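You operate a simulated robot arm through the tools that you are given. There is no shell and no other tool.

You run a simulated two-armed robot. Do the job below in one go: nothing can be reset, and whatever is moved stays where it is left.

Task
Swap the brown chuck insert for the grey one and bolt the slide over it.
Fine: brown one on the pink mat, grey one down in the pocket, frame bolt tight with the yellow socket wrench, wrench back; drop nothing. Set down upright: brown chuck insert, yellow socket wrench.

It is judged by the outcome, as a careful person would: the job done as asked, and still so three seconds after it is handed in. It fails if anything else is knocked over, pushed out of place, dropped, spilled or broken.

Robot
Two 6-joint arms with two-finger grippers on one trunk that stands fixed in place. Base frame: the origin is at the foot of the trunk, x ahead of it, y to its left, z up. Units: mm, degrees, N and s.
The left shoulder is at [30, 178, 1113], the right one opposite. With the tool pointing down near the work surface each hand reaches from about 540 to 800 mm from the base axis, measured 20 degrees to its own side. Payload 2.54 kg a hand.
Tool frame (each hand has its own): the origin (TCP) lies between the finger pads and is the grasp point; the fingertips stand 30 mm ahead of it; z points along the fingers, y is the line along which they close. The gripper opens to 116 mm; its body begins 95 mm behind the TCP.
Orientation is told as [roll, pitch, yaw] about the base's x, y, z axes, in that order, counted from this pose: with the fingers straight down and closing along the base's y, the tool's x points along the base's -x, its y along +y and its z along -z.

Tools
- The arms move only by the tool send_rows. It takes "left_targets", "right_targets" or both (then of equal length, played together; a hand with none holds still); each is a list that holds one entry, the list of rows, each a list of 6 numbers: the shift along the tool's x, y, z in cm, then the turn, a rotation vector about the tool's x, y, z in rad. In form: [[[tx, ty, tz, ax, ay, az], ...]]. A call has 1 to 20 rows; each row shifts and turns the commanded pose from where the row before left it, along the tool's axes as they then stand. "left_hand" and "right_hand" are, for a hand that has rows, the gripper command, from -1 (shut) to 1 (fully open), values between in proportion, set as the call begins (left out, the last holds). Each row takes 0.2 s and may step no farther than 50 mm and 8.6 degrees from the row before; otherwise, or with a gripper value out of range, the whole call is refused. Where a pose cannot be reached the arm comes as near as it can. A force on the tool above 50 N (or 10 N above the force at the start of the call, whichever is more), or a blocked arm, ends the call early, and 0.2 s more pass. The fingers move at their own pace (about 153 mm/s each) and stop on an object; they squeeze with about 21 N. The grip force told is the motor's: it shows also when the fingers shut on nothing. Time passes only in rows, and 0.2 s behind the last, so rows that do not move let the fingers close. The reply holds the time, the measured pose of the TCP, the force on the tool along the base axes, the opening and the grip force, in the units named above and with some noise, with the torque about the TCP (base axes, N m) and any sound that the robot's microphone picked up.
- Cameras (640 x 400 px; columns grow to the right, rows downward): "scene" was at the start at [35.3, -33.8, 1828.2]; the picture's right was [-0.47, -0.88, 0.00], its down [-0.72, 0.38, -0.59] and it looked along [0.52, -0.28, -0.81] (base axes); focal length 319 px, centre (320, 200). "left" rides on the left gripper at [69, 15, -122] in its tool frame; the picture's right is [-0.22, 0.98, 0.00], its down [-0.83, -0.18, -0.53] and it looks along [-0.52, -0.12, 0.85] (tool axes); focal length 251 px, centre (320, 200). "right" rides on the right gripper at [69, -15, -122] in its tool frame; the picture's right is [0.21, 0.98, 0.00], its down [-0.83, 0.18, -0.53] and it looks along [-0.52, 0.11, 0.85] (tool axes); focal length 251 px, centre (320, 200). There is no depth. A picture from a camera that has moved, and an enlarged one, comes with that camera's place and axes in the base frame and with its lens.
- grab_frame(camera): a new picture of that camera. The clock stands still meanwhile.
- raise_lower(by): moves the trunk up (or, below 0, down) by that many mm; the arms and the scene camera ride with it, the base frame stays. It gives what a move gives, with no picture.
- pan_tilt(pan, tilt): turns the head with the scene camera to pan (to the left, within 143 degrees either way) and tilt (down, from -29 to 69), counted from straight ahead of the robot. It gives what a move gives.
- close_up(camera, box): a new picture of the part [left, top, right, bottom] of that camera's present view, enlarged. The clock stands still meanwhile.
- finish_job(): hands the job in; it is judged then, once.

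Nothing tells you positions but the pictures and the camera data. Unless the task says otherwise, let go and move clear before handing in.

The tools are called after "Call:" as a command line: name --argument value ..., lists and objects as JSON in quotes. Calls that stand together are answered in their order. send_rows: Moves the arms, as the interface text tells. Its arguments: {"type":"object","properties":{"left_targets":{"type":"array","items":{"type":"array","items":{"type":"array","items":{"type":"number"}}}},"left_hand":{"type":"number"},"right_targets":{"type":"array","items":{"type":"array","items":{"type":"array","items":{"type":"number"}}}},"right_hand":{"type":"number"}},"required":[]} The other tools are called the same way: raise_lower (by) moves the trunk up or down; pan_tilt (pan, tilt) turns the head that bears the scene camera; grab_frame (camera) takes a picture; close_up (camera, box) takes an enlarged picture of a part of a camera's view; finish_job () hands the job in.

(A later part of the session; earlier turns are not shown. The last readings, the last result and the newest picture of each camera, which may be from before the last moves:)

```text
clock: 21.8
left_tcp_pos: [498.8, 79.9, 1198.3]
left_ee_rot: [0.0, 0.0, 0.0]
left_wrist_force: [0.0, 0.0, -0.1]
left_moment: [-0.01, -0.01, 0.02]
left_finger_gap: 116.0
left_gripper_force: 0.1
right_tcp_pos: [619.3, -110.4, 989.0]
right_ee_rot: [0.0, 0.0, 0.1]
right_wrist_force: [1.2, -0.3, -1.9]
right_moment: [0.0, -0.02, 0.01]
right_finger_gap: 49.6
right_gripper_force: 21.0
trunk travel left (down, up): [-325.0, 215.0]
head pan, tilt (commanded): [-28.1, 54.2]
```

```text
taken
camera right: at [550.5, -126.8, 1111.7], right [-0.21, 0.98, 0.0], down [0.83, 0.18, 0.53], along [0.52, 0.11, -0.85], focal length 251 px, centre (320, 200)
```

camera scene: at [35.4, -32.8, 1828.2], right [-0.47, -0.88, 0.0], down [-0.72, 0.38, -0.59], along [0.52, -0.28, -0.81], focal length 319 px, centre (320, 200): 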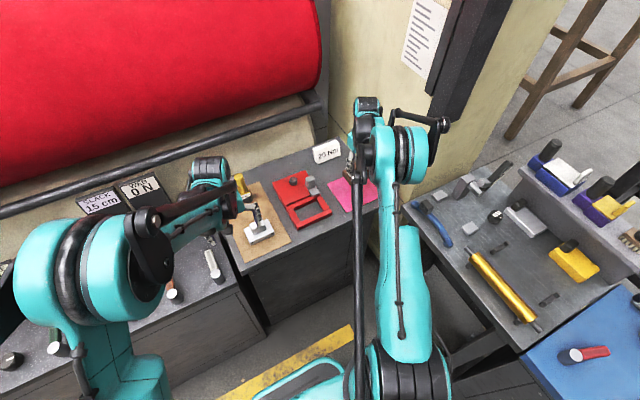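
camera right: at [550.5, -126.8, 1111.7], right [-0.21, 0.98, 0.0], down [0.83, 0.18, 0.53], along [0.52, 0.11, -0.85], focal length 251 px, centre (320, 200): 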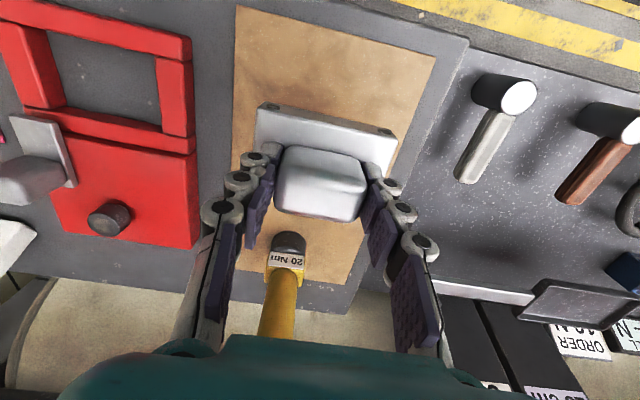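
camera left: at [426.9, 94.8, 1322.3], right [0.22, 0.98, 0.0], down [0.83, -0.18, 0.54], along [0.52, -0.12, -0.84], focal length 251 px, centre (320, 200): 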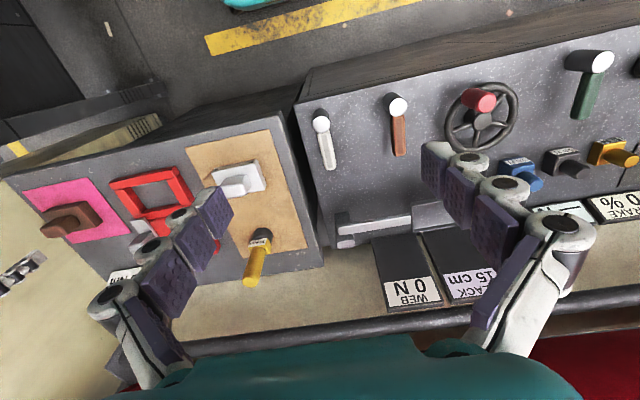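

The grey insert is held the same way the brown one was. I'll carry it back over the pocket (190 mm to the right) and check before lowering.

Call:
send_rows --right_targets '[[[0, -3.0, 0, 0, 0, 0], [0, -3.5, 0, 0, 0, 0], [0, -3.5, 0, 0, 0, 0], [-0.07, -3.5, 0, 0, 0, 0], [0, -3.0, 0, 0, 0, 0], [0, -2.5, 0, 0, 0, 0], [0, 0, 0, 0, 0, 0]]]'

Call:
grab_frame --camera "right"

Call:
close_up --camera "left" --box '[30, 130, 250, 290]'

```text
clock: 23.4
left_tcp_pos: [498.9, 80.5, 1198.8]
left_ee_rot: [0.1, 0.0, 0.1]
left_wrist_force: [0.5, 0.6, -0.6]
left_moment: [-0.03, 0.0, 0.0]
left_finger_gap: 115.9
left_gripper_force: 0.1
right_tcp_pos: [621.8, -299.3, 989.1]
right_ee_rot: [0.0, 0.0, -0.1]
right_wrist_force: [0.6, 1.1, -1.4]
right_moment: [-0.03, -0.01, 0.02]
right_finger_gap: 49.3
right_gripper_force: 20.8
trunk travel left (down, up): [-325.0, 215.0]
head pan, tilt (commanded): [-28.1, 54.2]
```

```text
taken
camera right: at [551.7, -316.4, 1112.0], right [-0.21, 0.98, 0.0], down [0.83, 0.18, 0.53], along [0.52, 0.11, -0.85], focal length 251 px, centre (320, 200)
```

right: 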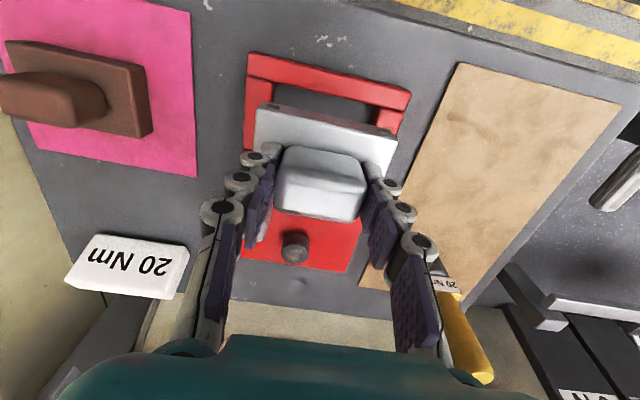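

```text
2.50 times, centred on (140, 210) of left
camera zoom: at [429.0, 94.0, 1321.4], right [0.22, 0.98, 0.0], down [0.83, -0.18, 0.53], along [0.52, -0.12, -0.85], focal length 629 px, centre (770, 175)
```

zoom: 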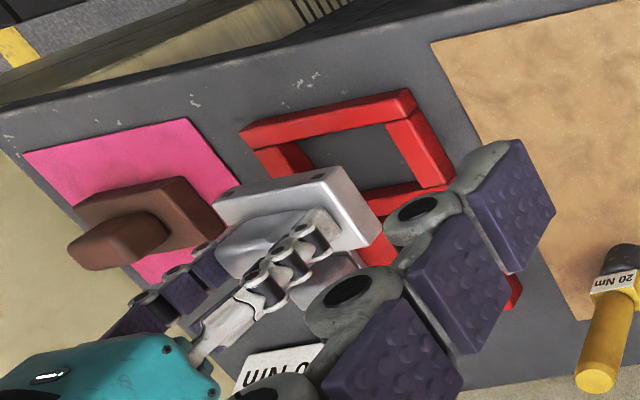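

The insert is over the pocket. I'll lower until the flange is just above the frame and check again.

Call:
send_rows --right_targets '[[[0, 0, 1.5, 0, 0, 0], [0, 0, 1.5, 0, 0, 0], [0, 0, 1.5, 0, 0, 0], [0, 0, 0, 0, 0, 0]]]'

Call:
close_up --camera "right" --box '[190, 30, 470, 240]'

Call:
close_up --camera "left" --box '[80, 150, 220, 260]'

```text
clock: 24.4
left_tcp_pos: [498.6, 79.2, 1199.4]
left_ee_rot: [0.0, 0.0, -0.1]
left_wrist_force: [-0.4, 0.0, -0.4]
left_moment: [0.02, -0.03, -0.01]
left_finger_gap: 116.1
left_gripper_force: 0.1
right_tcp_pos: [619.6, -300.3, 942.9]
right_ee_rot: [0.0, 0.0, 0.1]
right_wrist_force: [-0.5, 0.1, -1.5]
right_moment: [0.0, -0.02, -0.01]
right_finger_gap: 49.3
right_gripper_force: 20.6
trunk travel left (down, up): [-325.0, 215.0]
head pan, tilt (commanded): [-28.1, 54.2]
```

```text
1.90 times, centred on (330, 135) of right
camera zoom: at [551.3, -316.4, 1066.6], right [-0.21, 0.98, 0.0], down [0.83, 0.18, 0.53], along [0.52, 0.11, -0.85], focal length 479 px, centre (301, 324)
```

zoom: 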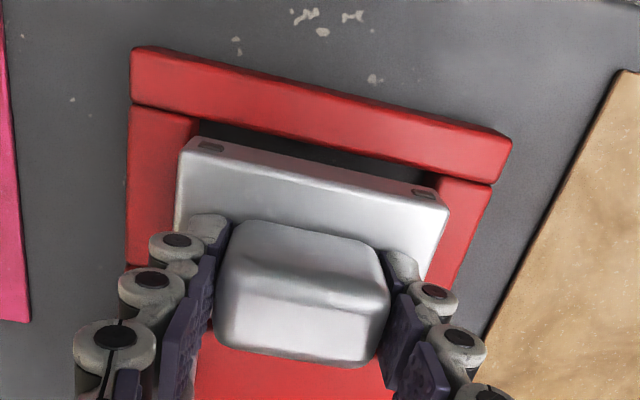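

```text
3.64 times, centred on (150, 205) of left
camera zoom: at [428.7, 93.5, 1321.6], right [0.22, 0.98, 0.0], down [0.83, -0.18, 0.53], along [0.52, -0.12, -0.85], focal length 914 px, centre (938, 182)
```

zoom: 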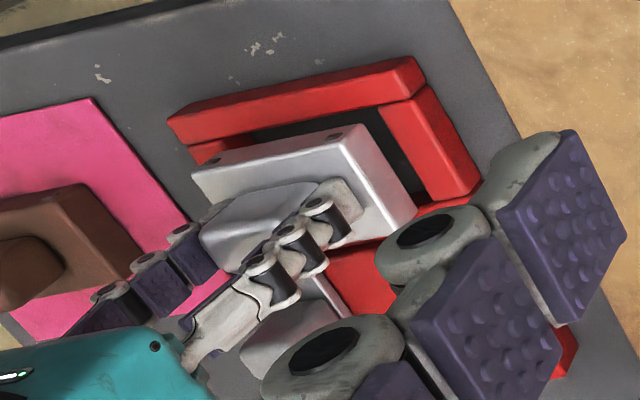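

Alignment looks good, with even clearance left and right. I'll lower gently into the pocket, watching the force.

Call:
send_rows --right_targets '[[[0, 0, 0.4, 0, 0, 0], [0, 0, 0.4, 0, 0, 0], [0, 0, 0.4, 0, 0, 0], [0, 0, 0, 0, 0, 0]]]'

Call:
close_up --camera "right" --box '[190, 30, 470, 240]'

```text
clock: 25.4
left_tcp_pos: [497.7, 79.6, 1198.1]
left_ee_rot: [-0.1, 0.0, 0.0]
left_wrist_force: [0.3, 0.7, 0.0]
left_moment: [-0.01, 0.05, -0.01]
left_finger_gap: 115.6
left_gripper_force: 0.0
right_tcp_pos: [619.2, -300.0, 931.7]
right_ee_rot: [0.1, 0.0, 0.0]
right_wrist_force: [0.1, 0.3, -1.4]
right_moment: [-0.01, 0.03, 0.0]
right_finger_gap: 49.2
right_gripper_force: 21.3
trunk travel left (down, up): [-325.0, 215.0]
head pan, tilt (commanded): [-28.1, 54.2]
```

```text
1.90 times, centred on (330, 135) of right
camera zoom: at [551.6, -316.6, 1054.3], right [-0.21, 0.98, 0.0], down [0.83, 0.18, 0.53], along [0.52, 0.11, -0.85], focal length 479 px, centre (301, 324)
```

zoom: 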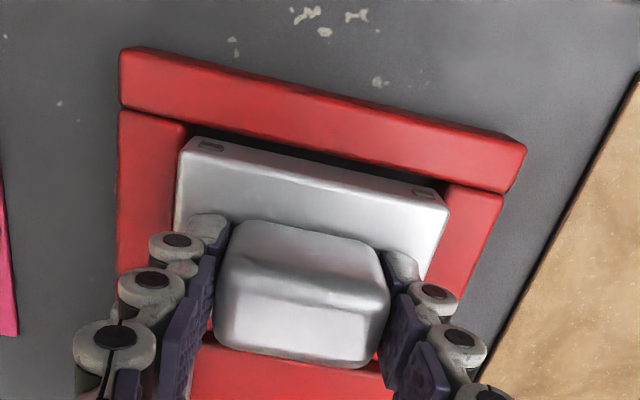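

Call:
send_rows --right_targets '[[[0, 0, 0.4, 0, 0, 0], [0, 0, 0.4, 0, 0, 0], [0, 0, 0.2, 0, 0, 0], [0, 0, 0.2, 0, 0, 0], [0, 0, 0, 0, 0, 0]]]'

Call:
close_up --camera "right" --box '[190, 30, 470, 240]'

Call:
close_up --camera "left" --box '[80, 150, 220, 260]'

```text
clock: 26.6
left_tcp_pos: [498.8, 80.2, 1198.9]
left_ee_rot: [0.0, 0.0, 0.1]
left_wrist_force: [0.0, 0.4, -0.6]
left_moment: [0.0, 0.0, 0.0]
left_finger_gap: 116.0
left_gripper_force: 0.1
right_tcp_pos: [620.1, -301.1, 919.3]
right_ee_rot: [-0.1, 0.0, 0.0]
right_wrist_force: [0.2, -0.2, -2.1]
right_moment: [0.0, 0.0, -0.03]
right_finger_gap: 49.2
right_gripper_force: 21.6
trunk travel left (down, up): [-325.0, 215.0]
head pan, tilt (commanded): [-28.1, 54.2]
```

```text
1.90 times, centred on (330, 135) of right
camera zoom: at [551.5, -316.4, 1042.2], right [-0.21, 0.98, 0.0], down [0.83, 0.18, 0.53], along [0.52, 0.11, -0.85], focal length 479 px, centre (301, 324)
```

zoom: 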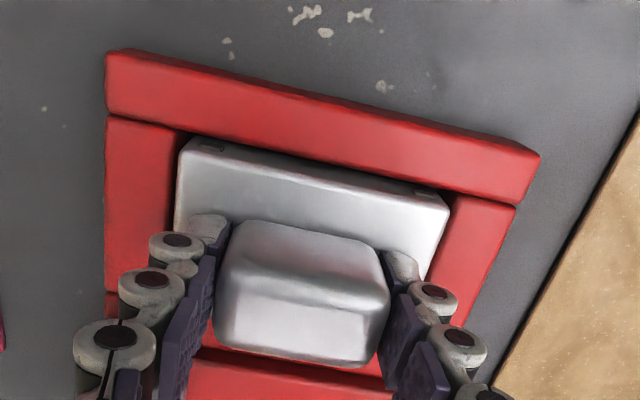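

```text
3.64 times, centred on (150, 205) of left
camera zoom: at [428.9, 93.3, 1321.5], right [0.22, 0.98, 0.0], down [0.83, -0.18, 0.53], along [0.52, -0.12, -0.85], focal length 914 px, centre (938, 182)
```

zoom: 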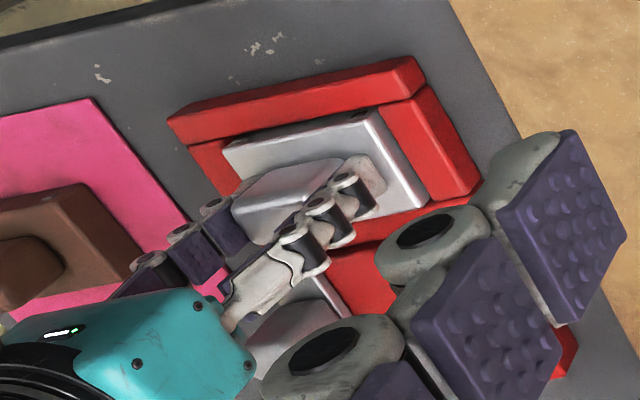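

It is entering the pocket freely with no contact force. I'll continue in small steps to the seat.

Call:
send_rows --right_targets '[[[0, 0, 0.2, 0, 0, 0], [0, 0, 0.2, 0, 0, 0], [0, 0, 0.2, 0, 0, 0], [0, 0, 0, 0, 0, 0]]]'

```text
clock: 27.6
left_tcp_pos: [498.3, 79.0, 1199.8]
left_ee_rot: [-0.1, 0.1, 0.0]
left_wrist_force: [-0.4, -0.5, -0.4]
left_moment: [-0.02, -0.04, -0.02]
left_finger_gap: 116.1
left_gripper_force: 0.1
right_tcp_pos: [620.7, -300.0, 913.4]
right_ee_rot: [0.0, -0.1, -0.1]
right_wrist_force: [4.0, -0.5, 12.8]
right_moment: [-0.04, 0.16, 0.02]
right_finger_gap: 49.4
right_gripper_force: 20.6
trunk travel left (down, up): [-325.0, 215.0]
head pan, tilt (commanded): [-28.1, 54.2]
```

Contact at the same depth as the brown insert was seated. I'll release here and look.

Call:
send_rows --right_targets '[[[0, 0, -0.05, 0, 0, 0], [0, 0, 0, 0, 0, 0], [0, 0, 0, 0, 0, 0]]]' --right_hand 0.6

Call:
grab_frame --camera "right"

Call:
close_up --camera "right" --box '[190, 30, 470, 240]'

```text
clock: 28.4
left_tcp_pos: [498.2, 79.8, 1199.7]
left_ee_rot: [0.0, 0.0, -0.1]
left_wrist_force: [-0.5, -0.3, -0.9]
left_moment: [-0.02, 0.02, 0.01]
left_finger_gap: 116.0
left_gripper_force: 0.1
right_tcp_pos: [620.1, -301.6, 914.8]
right_ee_rot: [0.0, -0.1, 0.0]
right_wrist_force: [-0.3, 0.4, 0.0]
right_moment: [0.01, 0.02, 0.01]
right_finger_gap: 92.7
right_gripper_force: 0.0
trunk travel left (down, up): [-325.0, 215.0]
head pan, tilt (commanded): [-28.1, 54.2]
```

```text
taken
camera right: at [551.6, -316.5, 1037.1], right [-0.21, 0.98, 0.0], down [0.83, 0.18, 0.53], along [0.52, 0.11, -0.85], focal length 251 px, centre (320, 200)
```

right: 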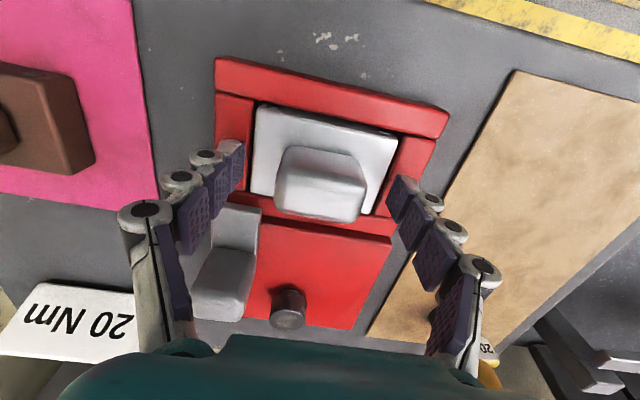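

```text
1.90 times, centred on (330, 135) of right
camera zoom: at [551.6, -316.5, 1037.1], right [-0.21, 0.98, 0.0], down [0.83, 0.18, 0.53], along [0.52, 0.11, -0.85], focal length 479 px, centre (301, 324)
```

zoom: 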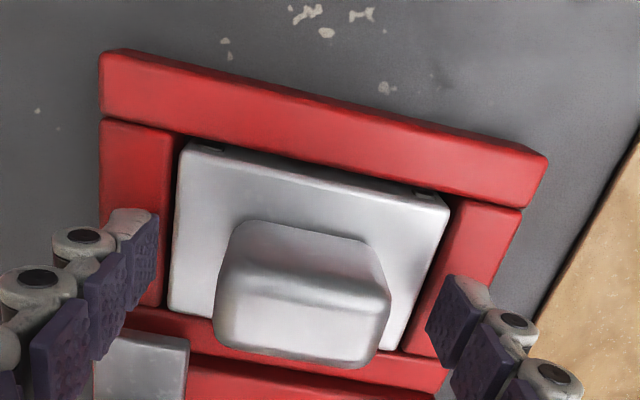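

The grey insert is seated flush in the pocket. I'll rise and move over the grey slide to inspect it.

Call:
send_rows --right_targets '[[[0, 0, -1.0, 0, 0, 0], [0, 0, -2.0, 0, 0, 0], [0, 0, -3.0, 0, 0, 0], [0, 0, -3.0, 0, 0, 0], [-2.0, -2.5, 0, 0, 0, 0], [-2.0, -2.5, 0, 0, 0, 0], [0, 0, 0, 0, 0, 0]]]'

Call:
grab_frame --camera "right"

Call:
close_up --camera "right" --box '[230, 30, 450, 230]'

Call:
close_up --camera "left" --box '[80, 150, 220, 260]'

```text
clock: 30.0
left_tcp_pos: [497.6, 79.1, 1199.6]
left_ee_rot: [0.1, 0.0, 0.1]
left_wrist_force: [0.7, 0.2, 0.4]
left_moment: [-0.05, 0.0, -0.01]
left_finger_gap: 116.0
left_gripper_force: 0.1
right_tcp_pos: [660.0, -349.7, 1002.4]
right_ee_rot: [0.0, 0.1, 0.0]
right_wrist_force: [-0.4, 0.1, 0.6]
right_moment: [0.01, -0.05, 0.01]
right_finger_gap: 92.8
right_gripper_force: 0.1
trunk travel left (down, up): [-325.0, 215.0]
head pan, tilt (commanded): [-28.1, 54.2]
```

```text
taken
camera right: at [591.4, -365.8, 1126.8], right [-0.21, 0.98, 0.0], down [0.83, 0.18, 0.53], along [0.52, 0.11, -0.85], focal length 251 px, centre (320, 200)
```

right: 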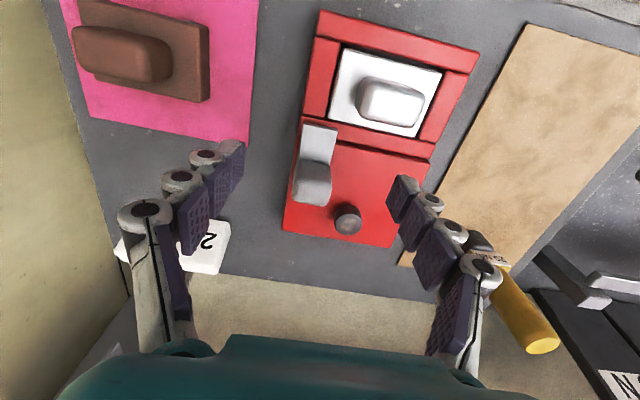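

```text
2.00 times, centred on (340, 130) of right
camera zoom: at [591.4, -365.8, 1126.8], right [-0.21, 0.98, 0.0], down [0.83, 0.18, 0.53], along [0.52, 0.11, -0.85], focal length 503 px, centre (280, 340)
```

zoom: 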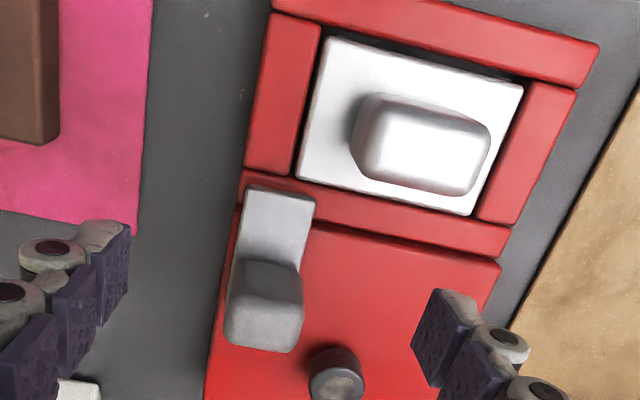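

```text
3.64 times, centred on (150, 205) of left
camera zoom: at [428.3, 93.9, 1321.7], right [0.22, 0.98, 0.0], down [0.83, -0.18, 0.53], along [0.52, -0.12, -0.85], focal length 914 px, centre (938, 182)
```

zoom: 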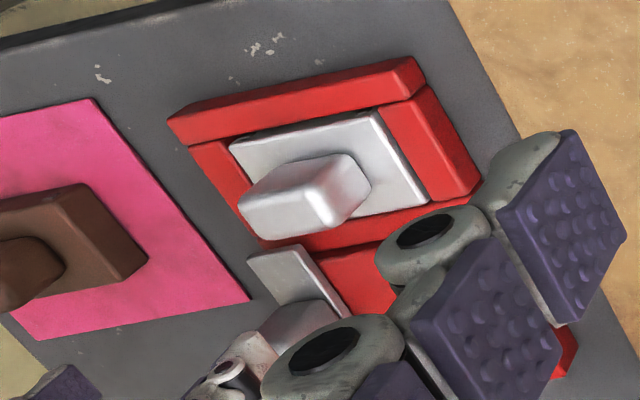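

The slide's handle block stands near (694, −351), top ≈ 945, and its plate ends at x ≈ 657, so it should travel toward the robot (−x) over the insert. I'll shut the fingers and position behind the block, still above it, to push it.

Call:
send_rows --right_targets '[[[-2.5, 0, -0.5, 0, 0, 0], [-2.5, 0, 0, 0, 0, 0], [-2.5, 0, 0, 0, 0, 0], [-0.7, 0, 0, 0, 0, 0], [0, 0, 0, 0, 0, 0]]]' --right_hand -1

Call:
grab_frame --camera "right"

Call:
close_up --camera "left" --box '[60, 150, 260, 320]'

Call:
close_up --camera "scene" --box '[220, 120, 400, 260]'

```text
clock: 31.2
left_tcp_pos: [498.5, 79.0, 1198.0]
left_ee_rot: [0.0, 0.0, 0.0]
left_wrist_force: [-0.1, 1.3, -0.5]
left_moment: [0.01, 0.01, 0.01]
left_finger_gap: 115.7
left_gripper_force: 0.1
right_tcp_pos: [742.6, -349.3, 1008.0]
right_ee_rot: [0.0, 0.0, 0.1]
right_wrist_force: [-0.1, -1.0, -0.4]
right_moment: [0.01, -0.03, 0.04]
right_finger_gap: 0.0
right_gripper_force: 21.2
trunk travel left (down, up): [-325.0, 215.0]
head pan, tilt (commanded): [-28.1, 54.2]
```

```text
taken
camera right: at [673.3, -366.1, 1131.9], right [-0.21, 0.98, 0.0], down [0.83, 0.18, 0.53], along [0.52, 0.11, -0.85], focal length 251 px, centre (320, 200)
```

right: 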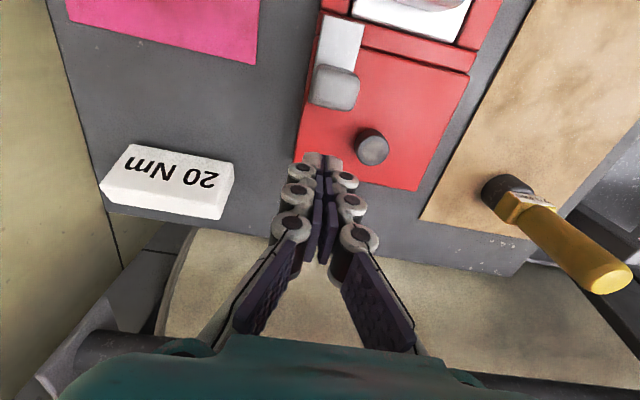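

```text
2.35 times, centred on (160, 235) of left
camera zoom: at [428.9, 93.3, 1321.5], right [0.22, 0.98, 0.0], down [0.83, -0.18, 0.53], along [0.52, -0.12, -0.85], focal length 592 px, centre (696, 118)
```

zoom: 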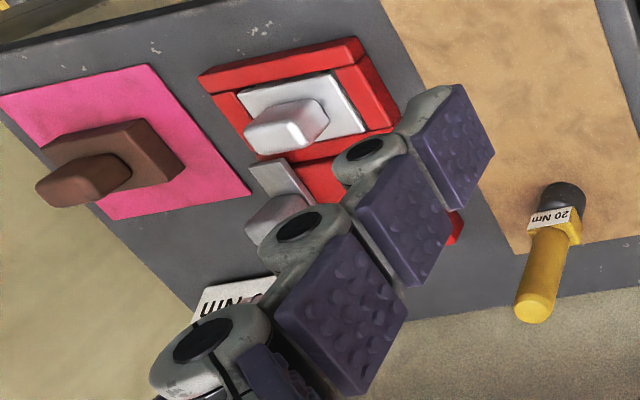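

```text
2.86 times, centred on (310, 190) of scene
camera zoom: at [35.5, -33.9, 1828.2], right [-0.47, -0.88, 0.0], down [-0.72, 0.38, -0.59], along [0.52, -0.28, -0.81], focal length 912 px, centre (349, 229)
```

zoom: 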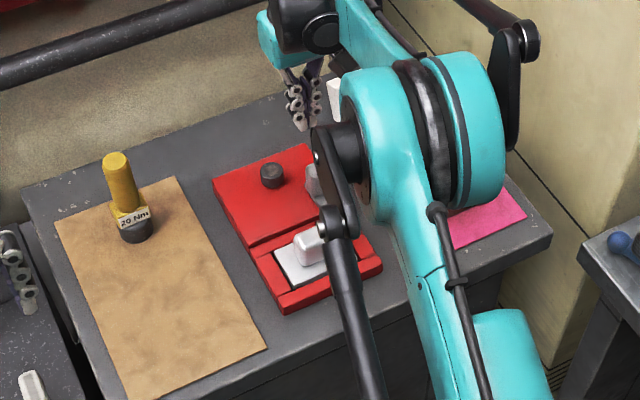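

The shut fingers are behind the block, with about 15 mm to the bolt side. I'll lower them beside the block's far face.

Call:
send_rows --right_targets '[[[0, 0, 2.0, 0, 0, 0], [0, 0, 2.0, 0, 0, 0], [0, 0, 2.0, 0, 0, 0], [0, 0, 1.0, 0, 0, 0], [0, 0, 0, 0, 0, 0]]]'

Call:
grab_frame --camera "right"

Call:
close_up --camera "scene" --box '[260, 140, 360, 220]'

```text
clock: 32.4
left_tcp_pos: [497.6, 79.2, 1199.6]
left_ee_rot: [0.0, 0.0, 0.0]
left_wrist_force: [0.3, 0.1, -0.2]
left_moment: [0.02, -0.05, -0.06]
left_finger_gap: 116.1
left_gripper_force: 0.1
right_tcp_pos: [742.0, -349.6, 939.1]
right_ee_rot: [0.0, -0.1, 0.0]
right_wrist_force: [-1.1, 1.2, -0.6]
right_moment: [0.01, 0.01, -0.01]
right_finger_gap: 0.1
right_gripper_force: 21.2
trunk travel left (down, up): [-325.0, 215.0]
head pan, tilt (commanded): [-28.1, 54.2]
```

```text
taken
camera right: at [672.9, -365.9, 1062.1], right [-0.21, 0.98, 0.0], down [0.83, 0.18, 0.53], along [0.52, 0.11, -0.85], focal length 251 px, centre (320, 200)
```

right: 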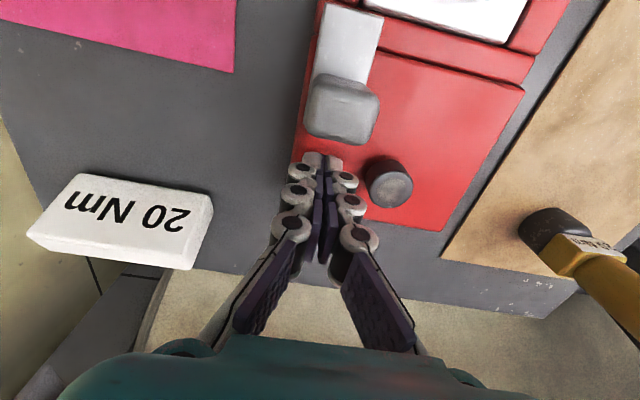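

```text
5.00 times, centred on (310, 180) of scene
camera zoom: at [35.2, -33.7, 1828.2], right [-0.47, -0.88, 0.0], down [-0.72, 0.38, -0.59], along [0.52, -0.28, -0.81], focal length 1596 px, centre (370, 300)
```

zoom: 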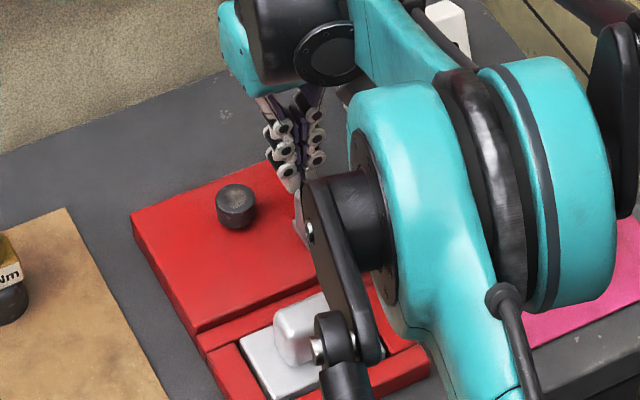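

The fingers are behind the block with ~30 mm between centre and its far face. I'll advance toward −x in small steps until it moves.

Call:
send_rows --right_targets '[[[0.5, 0.05, 0, 0, 0, 0], [0.5, 0.05, 0, 0, 0, 0], [0.5, 0.05, 0, 0, 0, 0], [0.5, 0.05, 0, 0, 0, 0], [0, 0, 0, 0, 0, 0]]]'

Call:
grab_frame --camera "right"

```text
clock: 33.6
left_tcp_pos: [498.2, 79.6, 1200.2]
left_ee_rot: [0.0, 0.0, 0.1]
left_wrist_force: [0.1, 0.0, -0.4]
left_moment: [0.0, 0.01, 0.02]
left_finger_gap: 116.1
left_gripper_force: 0.0
right_tcp_pos: [722.5, -347.7, 939.2]
right_ee_rot: [-0.1, 0.0, 0.0]
right_wrist_force: [3.2, -1.0, -0.2]
right_moment: [-0.02, -0.07, -0.01]
right_finger_gap: 5.9
right_gripper_force: 28.9
trunk travel left (down, up): [-325.0, 215.0]
head pan, tilt (commanded): [-28.1, 54.2]
```

```text
taken
camera right: at [653.8, -364.2, 1061.9], right [-0.21, 0.98, 0.0], down [0.83, 0.18, 0.53], along [0.52, 0.11, -0.85], focal length 251 px, centre (320, 200)
```

right: 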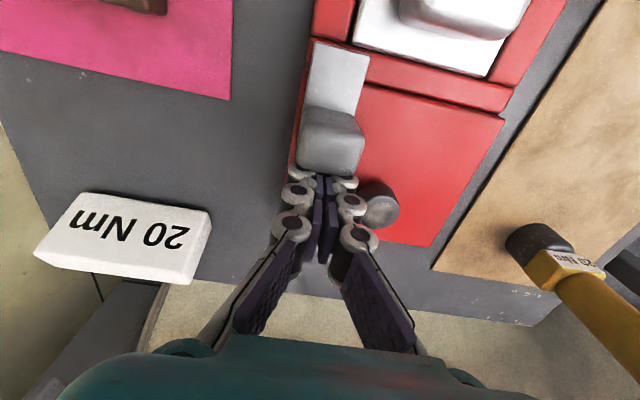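

Contact (3 N) — the fingers touch the block's far face. I'll push on gently and check whether the slide moves.

Call:
send_rows --right_targets '[[[0.4, 0, 0, 0, 0, 0], [0.4, 0, 0, 0, 0, 0], [0, 0, 0, 0, 0, 0]]]'

Call:
grab_frame --camera "right"

```text
clock: 34.4
left_tcp_pos: [498.6, 79.4, 1198.5]
left_ee_rot: [0.0, 0.0, 0.0]
left_wrist_force: [-0.9, -0.6, 0.8]
left_moment: [-0.01, 0.01, 0.0]
left_finger_gap: 116.0
left_gripper_force: 0.2
right_tcp_pos: [715.2, -348.0, 938.0]
right_ee_rot: [0.1, 0.0, 0.0]
right_wrist_force: [3.0, 0.3, 1.2]
right_moment: [0.02, -0.06, 0.03]
right_finger_gap: 5.9
right_gripper_force: 29.1
trunk travel left (down, up): [-325.0, 215.0]
head pan, tilt (commanded): [-28.1, 54.2]
```

```text
taken
camera right: at [645.4, -364.2, 1061.7], right [-0.21, 0.98, 0.0], down [0.83, 0.18, 0.53], along [0.52, 0.11, -0.85], focal length 251 px, centre (320, 200)
```

right: 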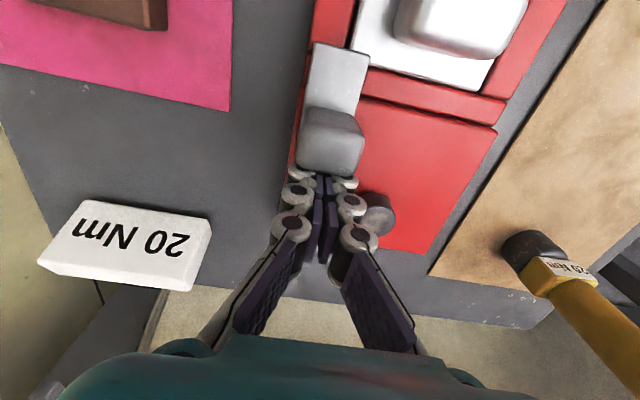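

The slide is moving with the hand at only 3 N. I'll keep pushing.

Call:
send_rows --right_targets '[[[0.4, 0, 0, 0, 0, 0], [0.4, 0, 0, 0, 0, 0], [0.4, 0, 0, 0, 0, 0], [0.4, 0, 0, 0, 0, 0], [0, 0, 0, 0, 0, 0]]]'

Call:
grab_frame --camera "right"

Call:
close_up --camera "left" --box '[60, 150, 260, 320]'

```text
clock: 35.6
left_tcp_pos: [499.0, 80.6, 1199.2]
left_ee_rot: [-0.1, -0.1, 0.0]
left_wrist_force: [0.9, 0.5, -0.3]
left_moment: [-0.03, -0.01, -0.04]
left_finger_gap: 116.0
left_gripper_force: 0.0
right_tcp_pos: [698.2, -348.9, 938.9]
right_ee_rot: [0.0, 0.0, -0.1]
right_wrist_force: [3.2, 1.2, -0.3]
right_moment: [0.03, -0.08, -0.02]
right_finger_gap: 0.0
right_gripper_force: 28.8
trunk travel left (down, up): [-325.0, 215.0]
head pan, tilt (commanded): [-28.1, 54.2]
```

```text
taken
camera right: at [629.6, -364.5, 1061.6], right [-0.21, 0.98, 0.0], down [0.83, 0.18, 0.53], along [0.52, 0.11, -0.85], focal length 251 px, centre (320, 200)
```

right: 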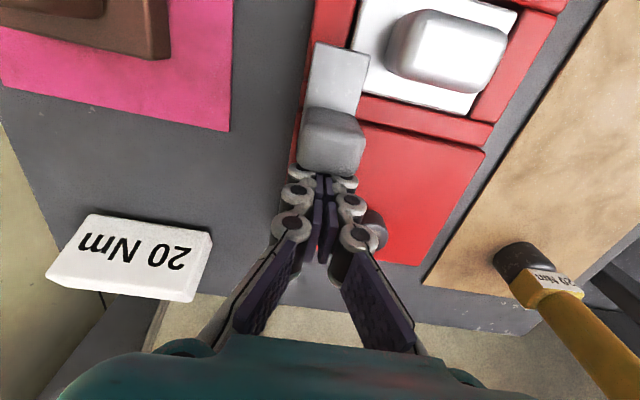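

```text
2.35 times, centred on (160, 235) of left
camera zoom: at [429.2, 93.5, 1321.4], right [0.22, 0.98, 0.0], down [0.83, -0.18, 0.53], along [0.52, -0.12, -0.85], focal length 592 px, centre (696, 118)
```

zoom: 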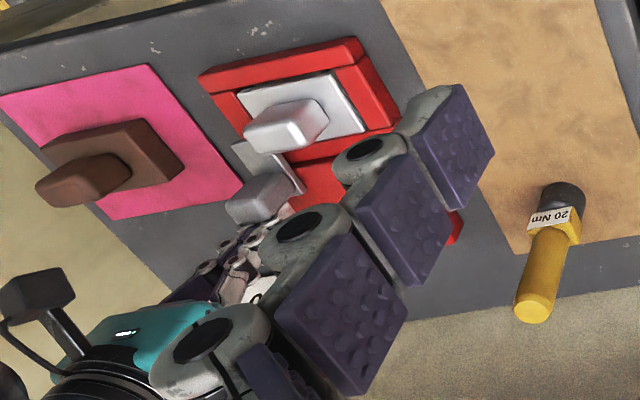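

The plate now reaches over the insert's flange. I'll continue toward the end stop.

Call:
send_rows --right_targets '[[[0.3, 0, 0, 0, 0, 0], [0.3, 0, 0, 0, 0, 0], [0.3, 0, 0, 0, 0, 0], [0.3, 0, 0, 0, 0, 0], [0, 0, 0, 0, 0, 0]]]'

Call:
grab_frame --camera "right"

Call:
close_up --camera "left" --box '[60, 150, 260, 320]'

```text
clock: 36.7
left_tcp_pos: [499.9, 78.8, 1198.9]
left_ee_rot: [0.0, 0.1, 0.1]
left_wrist_force: [-0.5, 0.2, -0.3]
left_moment: [0.02, -0.07, 0.01]
left_finger_gap: 115.8
left_gripper_force: 0.1
right_tcp_pos: [693.5, -347.6, 937.1]
right_ee_rot: [-0.1, -0.8, 0.0]
right_wrist_force: [30.6, 0.6, -5.1]
right_moment: [-0.27, 0.01, -0.05]
right_finger_gap: 5.9
right_gripper_force: 28.7
trunk travel left (down, up): [-325.0, 215.0]
head pan, tilt (commanded): [-28.1, 54.2]
stopped in row 5 (right hand): the force on the tool passed its limit at 52 N (the readings are from after the stop); the commanded pose is now the measured one
```

```text
taken
camera right: at [622.6, -364.2, 1059.4], right [-0.22, 0.98, 0.0], down [0.82, 0.18, 0.55], along [0.53, 0.11, -0.84], focal length 251 px, centre (320, 200)
```

right: 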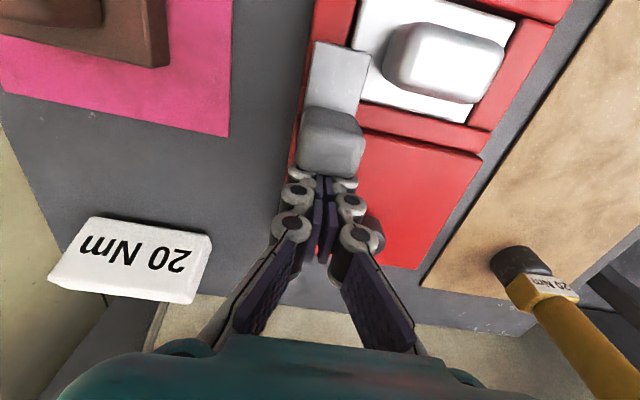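

```text
2.35 times, centred on (160, 235) of left
camera zoom: at [431.0, 93.1, 1320.2], right [0.22, 0.98, 0.0], down [0.83, -0.18, 0.53], along [0.52, -0.11, -0.85], focal length 592 px, centre (696, 118)
```

zoom: 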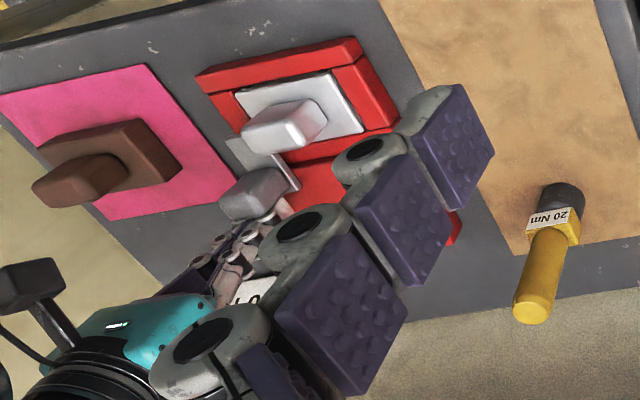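

A hard stop after about 30 mm of travel: the slide is at its end, over the insert. I'll back off, rise and check the whole fixture.

Call:
send_rows --right_targets '[[[-0.5, 0, 0, 0, 0, 0], [-1.0, 0, 0, 0, 0, 0], [0, 0, -2.0, 0, 0, 0], [0, 0, -2.5, 0, 0, 0], [0, 0, -2.5, 0, 0, 0], [0, 0, 0, 0, 0, 0]]]'

Call:
grab_frame --camera "right"

Call:
close_up --camera "left" --box '[60, 150, 260, 320]'

```text
clock: 38.1
left_tcp_pos: [498.2, 79.1, 1198.9]
left_ee_rot: [0.0, 0.0, -0.2]
left_wrist_force: [-0.7, -0.1, 0.5]
left_moment: [0.0, 0.01, 0.02]
left_finger_gap: 115.8
left_gripper_force: 0.1
right_tcp_pos: [704.7, -347.7, 1009.8]
right_ee_rot: [0.0, -0.5, 0.0]
right_wrist_force: [-0.1, -0.1, -0.1]
right_moment: [0.04, 0.0, 0.02]
right_finger_gap: 0.0
right_gripper_force: 28.8
trunk travel left (down, up): [-325.0, 215.0]
head pan, tilt (commanded): [-28.1, 54.2]
```

```text
taken
camera right: at [633.7, -364.4, 1132.4], right [-0.21, 0.98, 0.0], down [0.82, 0.18, 0.54], along [0.53, 0.11, -0.84], focal length 251 px, centre (320, 200)
```

right: 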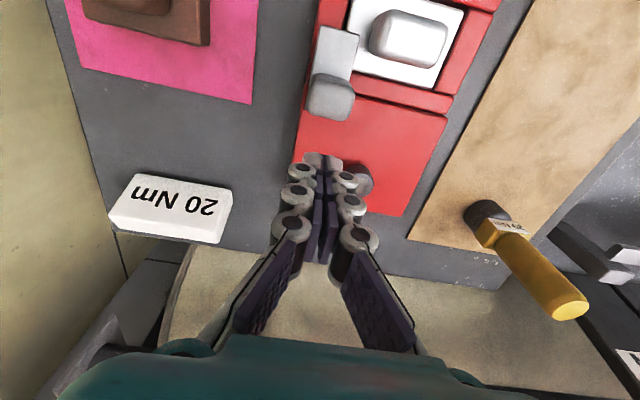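

```text
2.35 times, centred on (160, 235) of left
camera zoom: at [428.5, 93.1, 1321.5], right [0.22, 0.98, 0.0], down [0.83, -0.18, 0.53], along [0.52, -0.11, -0.85], focal length 592 px, centre (696, 118)
```

zoom: 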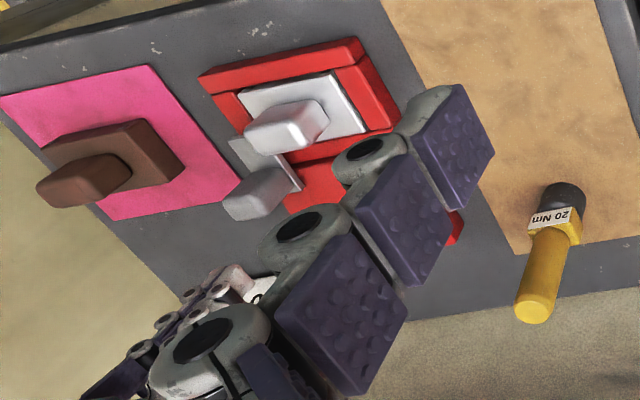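

The slide's plate lies over the insert edge. I'll pull back for a wider look at the fixture while straightening the tool's half-degree pitch.

Call:
send_rows --right_targets '[[[2.5, 1.0, -1.5, 0, 0.009, 0], [2.5, 1.5, -1.5, 0, 0, 0], [2.5, 1.5, -1.5, 0, 0, 0], [2.5, 1.5, -1.5, 0, 0, 0], [0, 0, 0, 0, 0, 0]]]' --right_hand -0.3

Call:
grab_frame --camera "right"

Call:
close_up --camera "right" --box '[220, 60, 420, 260]'

```text
clock: 39.3
left_tcp_pos: [497.2, 78.0, 1199.6]
left_ee_rot: [0.0, 0.0, 0.0]
left_wrist_force: [0.3, 0.4, -0.3]
left_moment: [0.02, 0.02, 0.0]
left_finger_gap: 116.0
left_gripper_force: 0.1
right_tcp_pos: [603.0, -293.8, 1068.3]
right_ee_rot: [0.0, 0.1, 0.0]
right_wrist_force: [0.6, 0.6, -0.2]
right_moment: [-0.01, 0.03, 0.0]
right_finger_gap: 40.7
right_gripper_force: 0.2
trunk travel left (down, up): [-325.0, 215.0]
head pan, tilt (commanded): [-28.1, 54.2]
```

```text
taken
camera right: at [535.3, -309.4, 1191.6], right [-0.21, 0.98, 0.0], down [0.83, 0.18, 0.53], along [0.52, 0.11, -0.85], focal length 251 px, centre (320, 200)
```

right: 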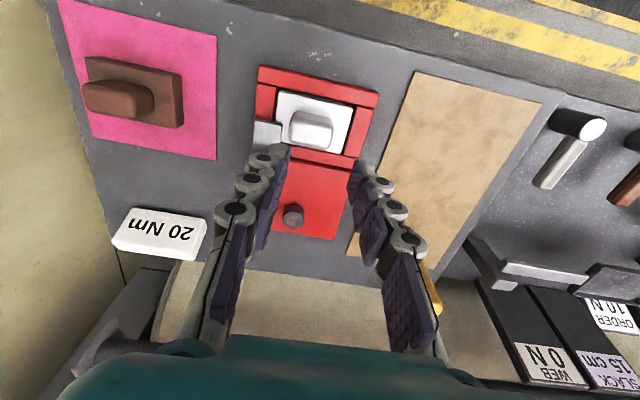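

```text
2.00 times, centred on (320, 160) of right
camera zoom: at [535.3, -309.4, 1191.6], right [-0.21, 0.98, 0.0], down [0.83, 0.18, 0.53], along [0.52, 0.11, -0.85], focal length 503 px, centre (320, 280)
```

zoom: 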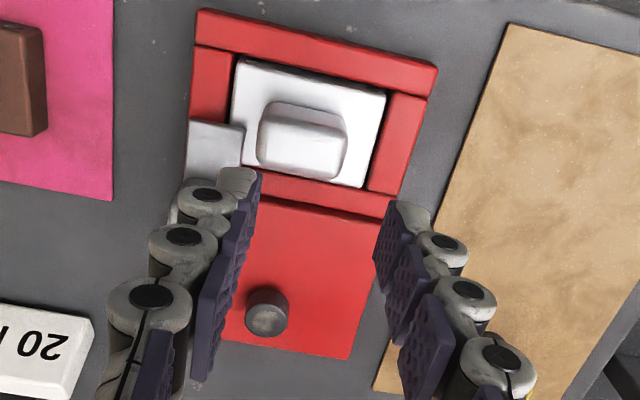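

The slide plate now covers the insert's flange corner and the insert is still seated. Next I'll bring the right hand near the wrench, well above it, to measure it.

Call:
send_rows --right_targets '[[[-2.0, 3.5, 0, 0, 0, 0], [-2.0, 3.5, 0, 0, 0, 0], [-2.0, 3.5, 0, 0, 0, 0], [-2.0, 3.5, 0, 0, 0, 0], [-2.0, 3.5, 0, 0, 0, 0], [0, 0, 0, 0, 0, 0]]]' --right_hand 0.2

Call:
grab_frame --camera "right"

Call:
close_up --camera "right" --box '[240, 80, 420, 300]'

Call:
close_up --camera "left" --box '[160, 150, 340, 320]'

Call:
close_up --camera "scene" --box '[200, 150, 320, 250]'

```text
clock: 40.7
left_tcp_pos: [498.0, 78.4, 1199.4]
left_ee_rot: [0.0, 0.0, -0.1]
left_wrist_force: [-0.8, 0.5, -0.4]
left_moment: [0.07, 0.0, 0.02]
left_finger_gap: 115.8
left_gripper_force: 0.1
right_tcp_pos: [703.3, -118.9, 1068.6]
right_ee_rot: [-0.1, 0.0, -0.1]
right_wrist_force: [0.9, -0.6, 0.1]
right_moment: [-0.01, -0.01, 0.0]
right_finger_gap: 69.7
right_gripper_force: 0.0
trunk travel left (down, up): [-325.0, 215.0]
head pan, tilt (commanded): [-28.1, 54.2]
```

```text
taken
camera right: at [633.8, -135.5, 1192.5], right [-0.21, 0.98, 0.0], down [0.83, 0.18, 0.53], along [0.52, 0.11, -0.85], focal length 251 px, centre (320, 200)
```

right: 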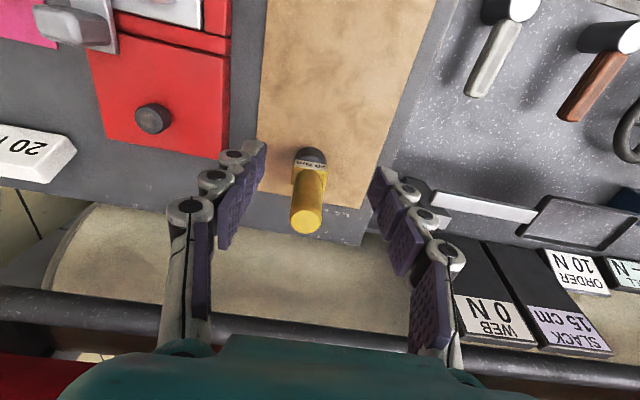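

```text
1.82 times, centred on (330, 190) of right
camera zoom: at [633.8, -135.5, 1192.5], right [-0.21, 0.98, 0.0], down [0.83, 0.18, 0.53], along [0.52, 0.11, -0.85], focal length 457 px, centre (302, 218)
```

zoom: 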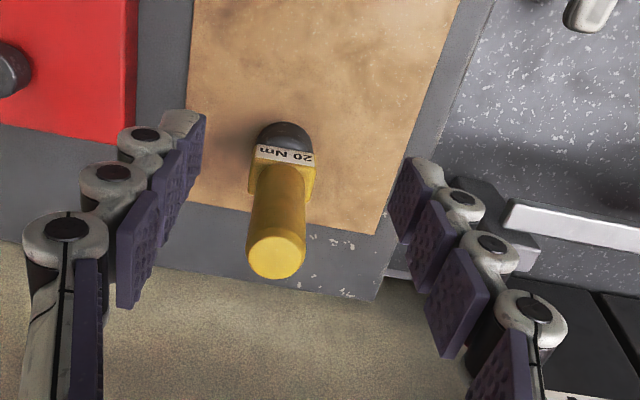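

```text
2.35 times, centred on (250, 235) of left
camera zoom: at [427.9, 92.7, 1321.8], right [0.22, 0.98, 0.0], down [0.83, -0.18, 0.53], along [0.52, -0.11, -0.85], focal length 592 px, centre (485, 118)
```

zoom: 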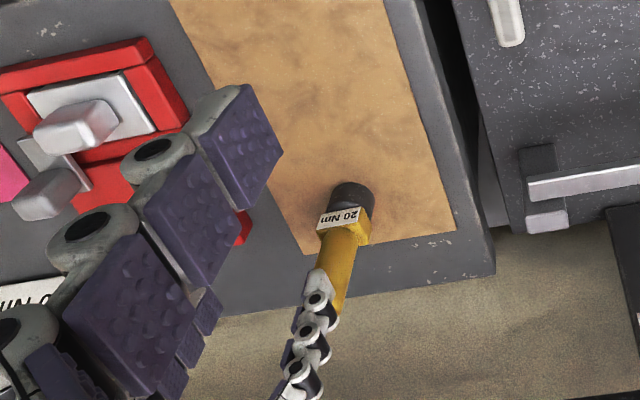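

```text
4.00 times, centred on (260, 200) of scene
camera zoom: at [34.6, -34.7, 1828.2], right [-0.47, -0.88, 0.0], down [-0.72, 0.38, -0.59], along [0.52, -0.28, -0.81], focal length 1277 px, centre (560, 200)
```

zoom: 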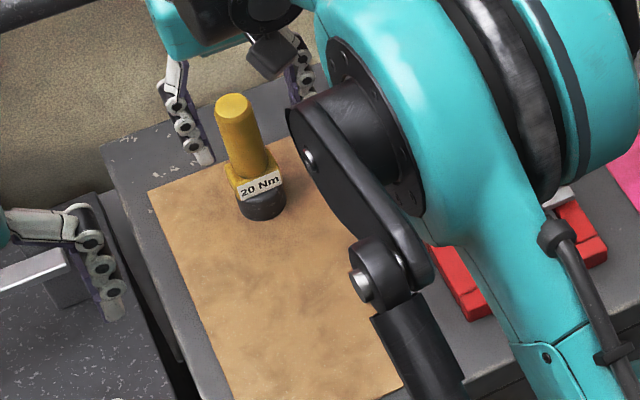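

I put the wrench at about (778, −119), top ≈ 997, handle about 30 mm thick. I'll move directly over it, fingers above its top, to test the reach and alignment.

Call:
send_rows --right_targets '[[[-2.5, 0, 0, 0, 0, 0], [-2.5, 0, 0, 0, 0, 0], [-2.0, 0, 0, 0, 0, 0], [0, 0, 0, 0, 0, 0]]]' --right_hand 0.2

Call:
grab_frame --camera "right"

Call:
close_up --camera "right" --box '[240, 60, 400, 240]'

```text
clock: 41.7
left_tcp_pos: [497.0, 80.8, 1199.4]
left_ee_rot: [0.1, -0.1, -0.1]
left_wrist_force: [0.0, 0.3, 0.0]
left_moment: [-0.03, -0.01, 0.05]
left_finger_gap: 116.0
left_gripper_force: 0.0
right_tcp_pos: [774.3, -117.9, 1069.5]
right_ee_rot: [-0.1, -0.1, -0.1]
right_wrist_force: [0.1, 0.9, 2.3]
right_moment: [-0.01, -0.01, 0.0]
right_finger_gap: 69.4
right_gripper_force: 0.0
trunk travel left (down, up): [-325.0, 215.0]
head pan, tilt (commanded): [-28.1, 54.2]
```

```text
taken
camera right: at [704.2, -134.5, 1192.2], right [-0.21, 0.98, 0.0], down [0.83, 0.18, 0.53], along [0.52, 0.11, -0.85], focal length 251 px, centre (320, 200)
```

right: 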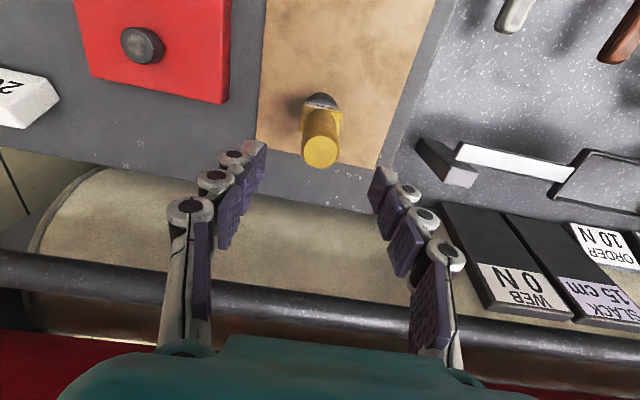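

```text
2.22 times, centred on (320, 150) of right
camera zoom: at [704.2, -134.5, 1192.2], right [-0.21, 0.98, 0.0], down [0.83, 0.18, 0.53], along [0.52, 0.11, -0.85], focal length 559 px, centre (320, 311)
```

zoom: 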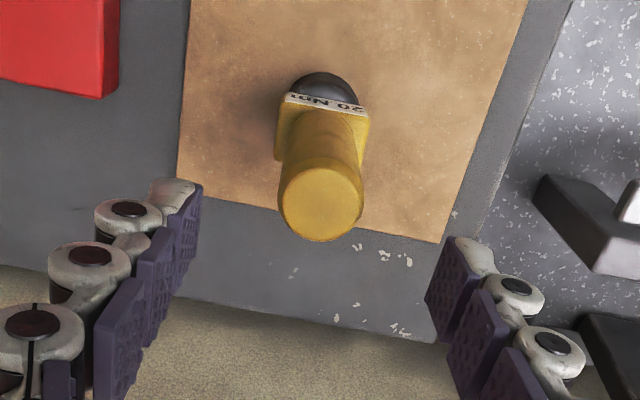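

The reach is fine and the wrench axis is near (775.5, −117). Tightening is clockwise from above, so I'll first turn the hand 60° counter-clockwise here to gain turning range.

Call:
send_rows --right_targets '[[[-0.1, 0.1, 0, 0, 0, -0.131], [0, 0, 0, 0, 0, -0.131], [0, 0, 0, 0, 0, -0.131], [0, 0, 0, 0, 0, -0.131], [0, 0, 0, 0, 0, -0.131], [0, 0, 0, 0, 0, -0.131], [0, 0, 0, 0, 0, -0.131], [0, 0, 0, 0, 0, -0.131], [0, 0, 0, 0, 0, 0]]]'

Call:
grab_frame --camera "right"

Call:
close_up --camera "right" --box '[240, 40, 420, 220]'

Call:
grab_frame --camera "scene"

```text
clock: 43.7
left_tcp_pos: [497.3, 78.5, 1200.0]
left_ee_rot: [0.0, 0.0, -0.1]
left_wrist_force: [0.3, -0.7, -0.1]
left_moment: [-0.02, 0.04, -0.01]
left_finger_gap: 116.3
left_gripper_force: 0.0
right_tcp_pos: [774.1, -117.9, 1069.6]
right_ee_rot: [-0.2, 0.1, 60.2]
right_wrist_force: [-0.3, 0.7, 0.7]
right_moment: [0.02, 0.03, 0.04]
right_finger_gap: 69.5
right_gripper_force: 0.0
trunk travel left (down, up): [-325.0, 215.0]
head pan, tilt (commanded): [-28.1, 54.2]
```

```text
taken
camera right: at [753.1, -185.5, 1192.4], right [-0.95, 0.3, 0.0], down [0.25, 0.81, 0.53], along [0.16, 0.51, -0.85], focal length 251 px, centre (320, 200)
```

right: 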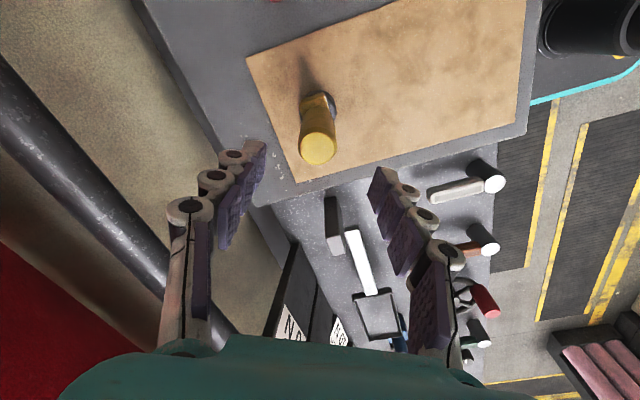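

```text
2.22 times, centred on (330, 130) of right
camera zoom: at [753.1, -185.5, 1192.4], right [-0.95, 0.3, 0.0], down [0.25, 0.81, 0.53], along [0.16, 0.51, -0.85], focal length 559 px, centre (298, 356)
```

zoom: 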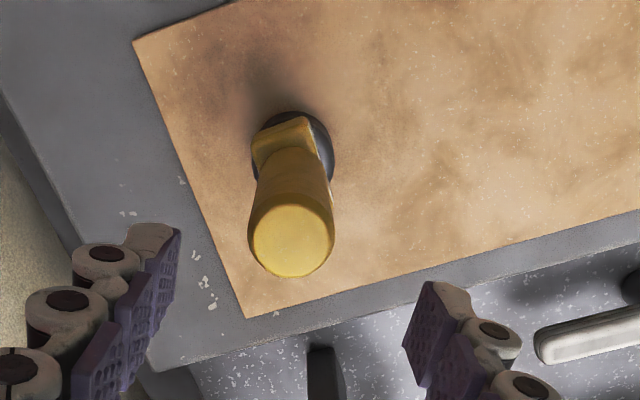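

```text
taken
camera scene: at [35.3, -33.7, 1828.2], right [-0.47, -0.88, 0.0], down [-0.72, 0.38, -0.59], along [0.52, -0.28, -0.81], focal length 319 px, centre (320, 200)
```

scene: 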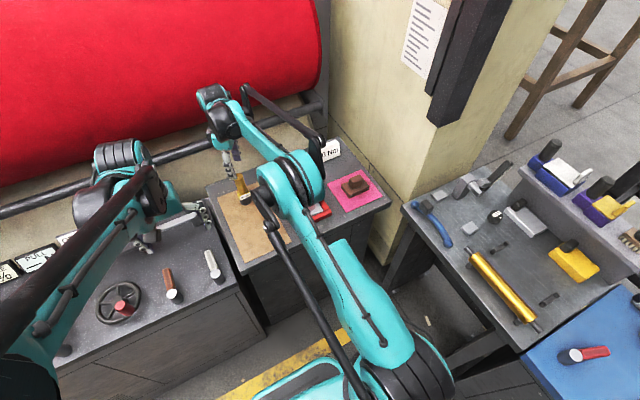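

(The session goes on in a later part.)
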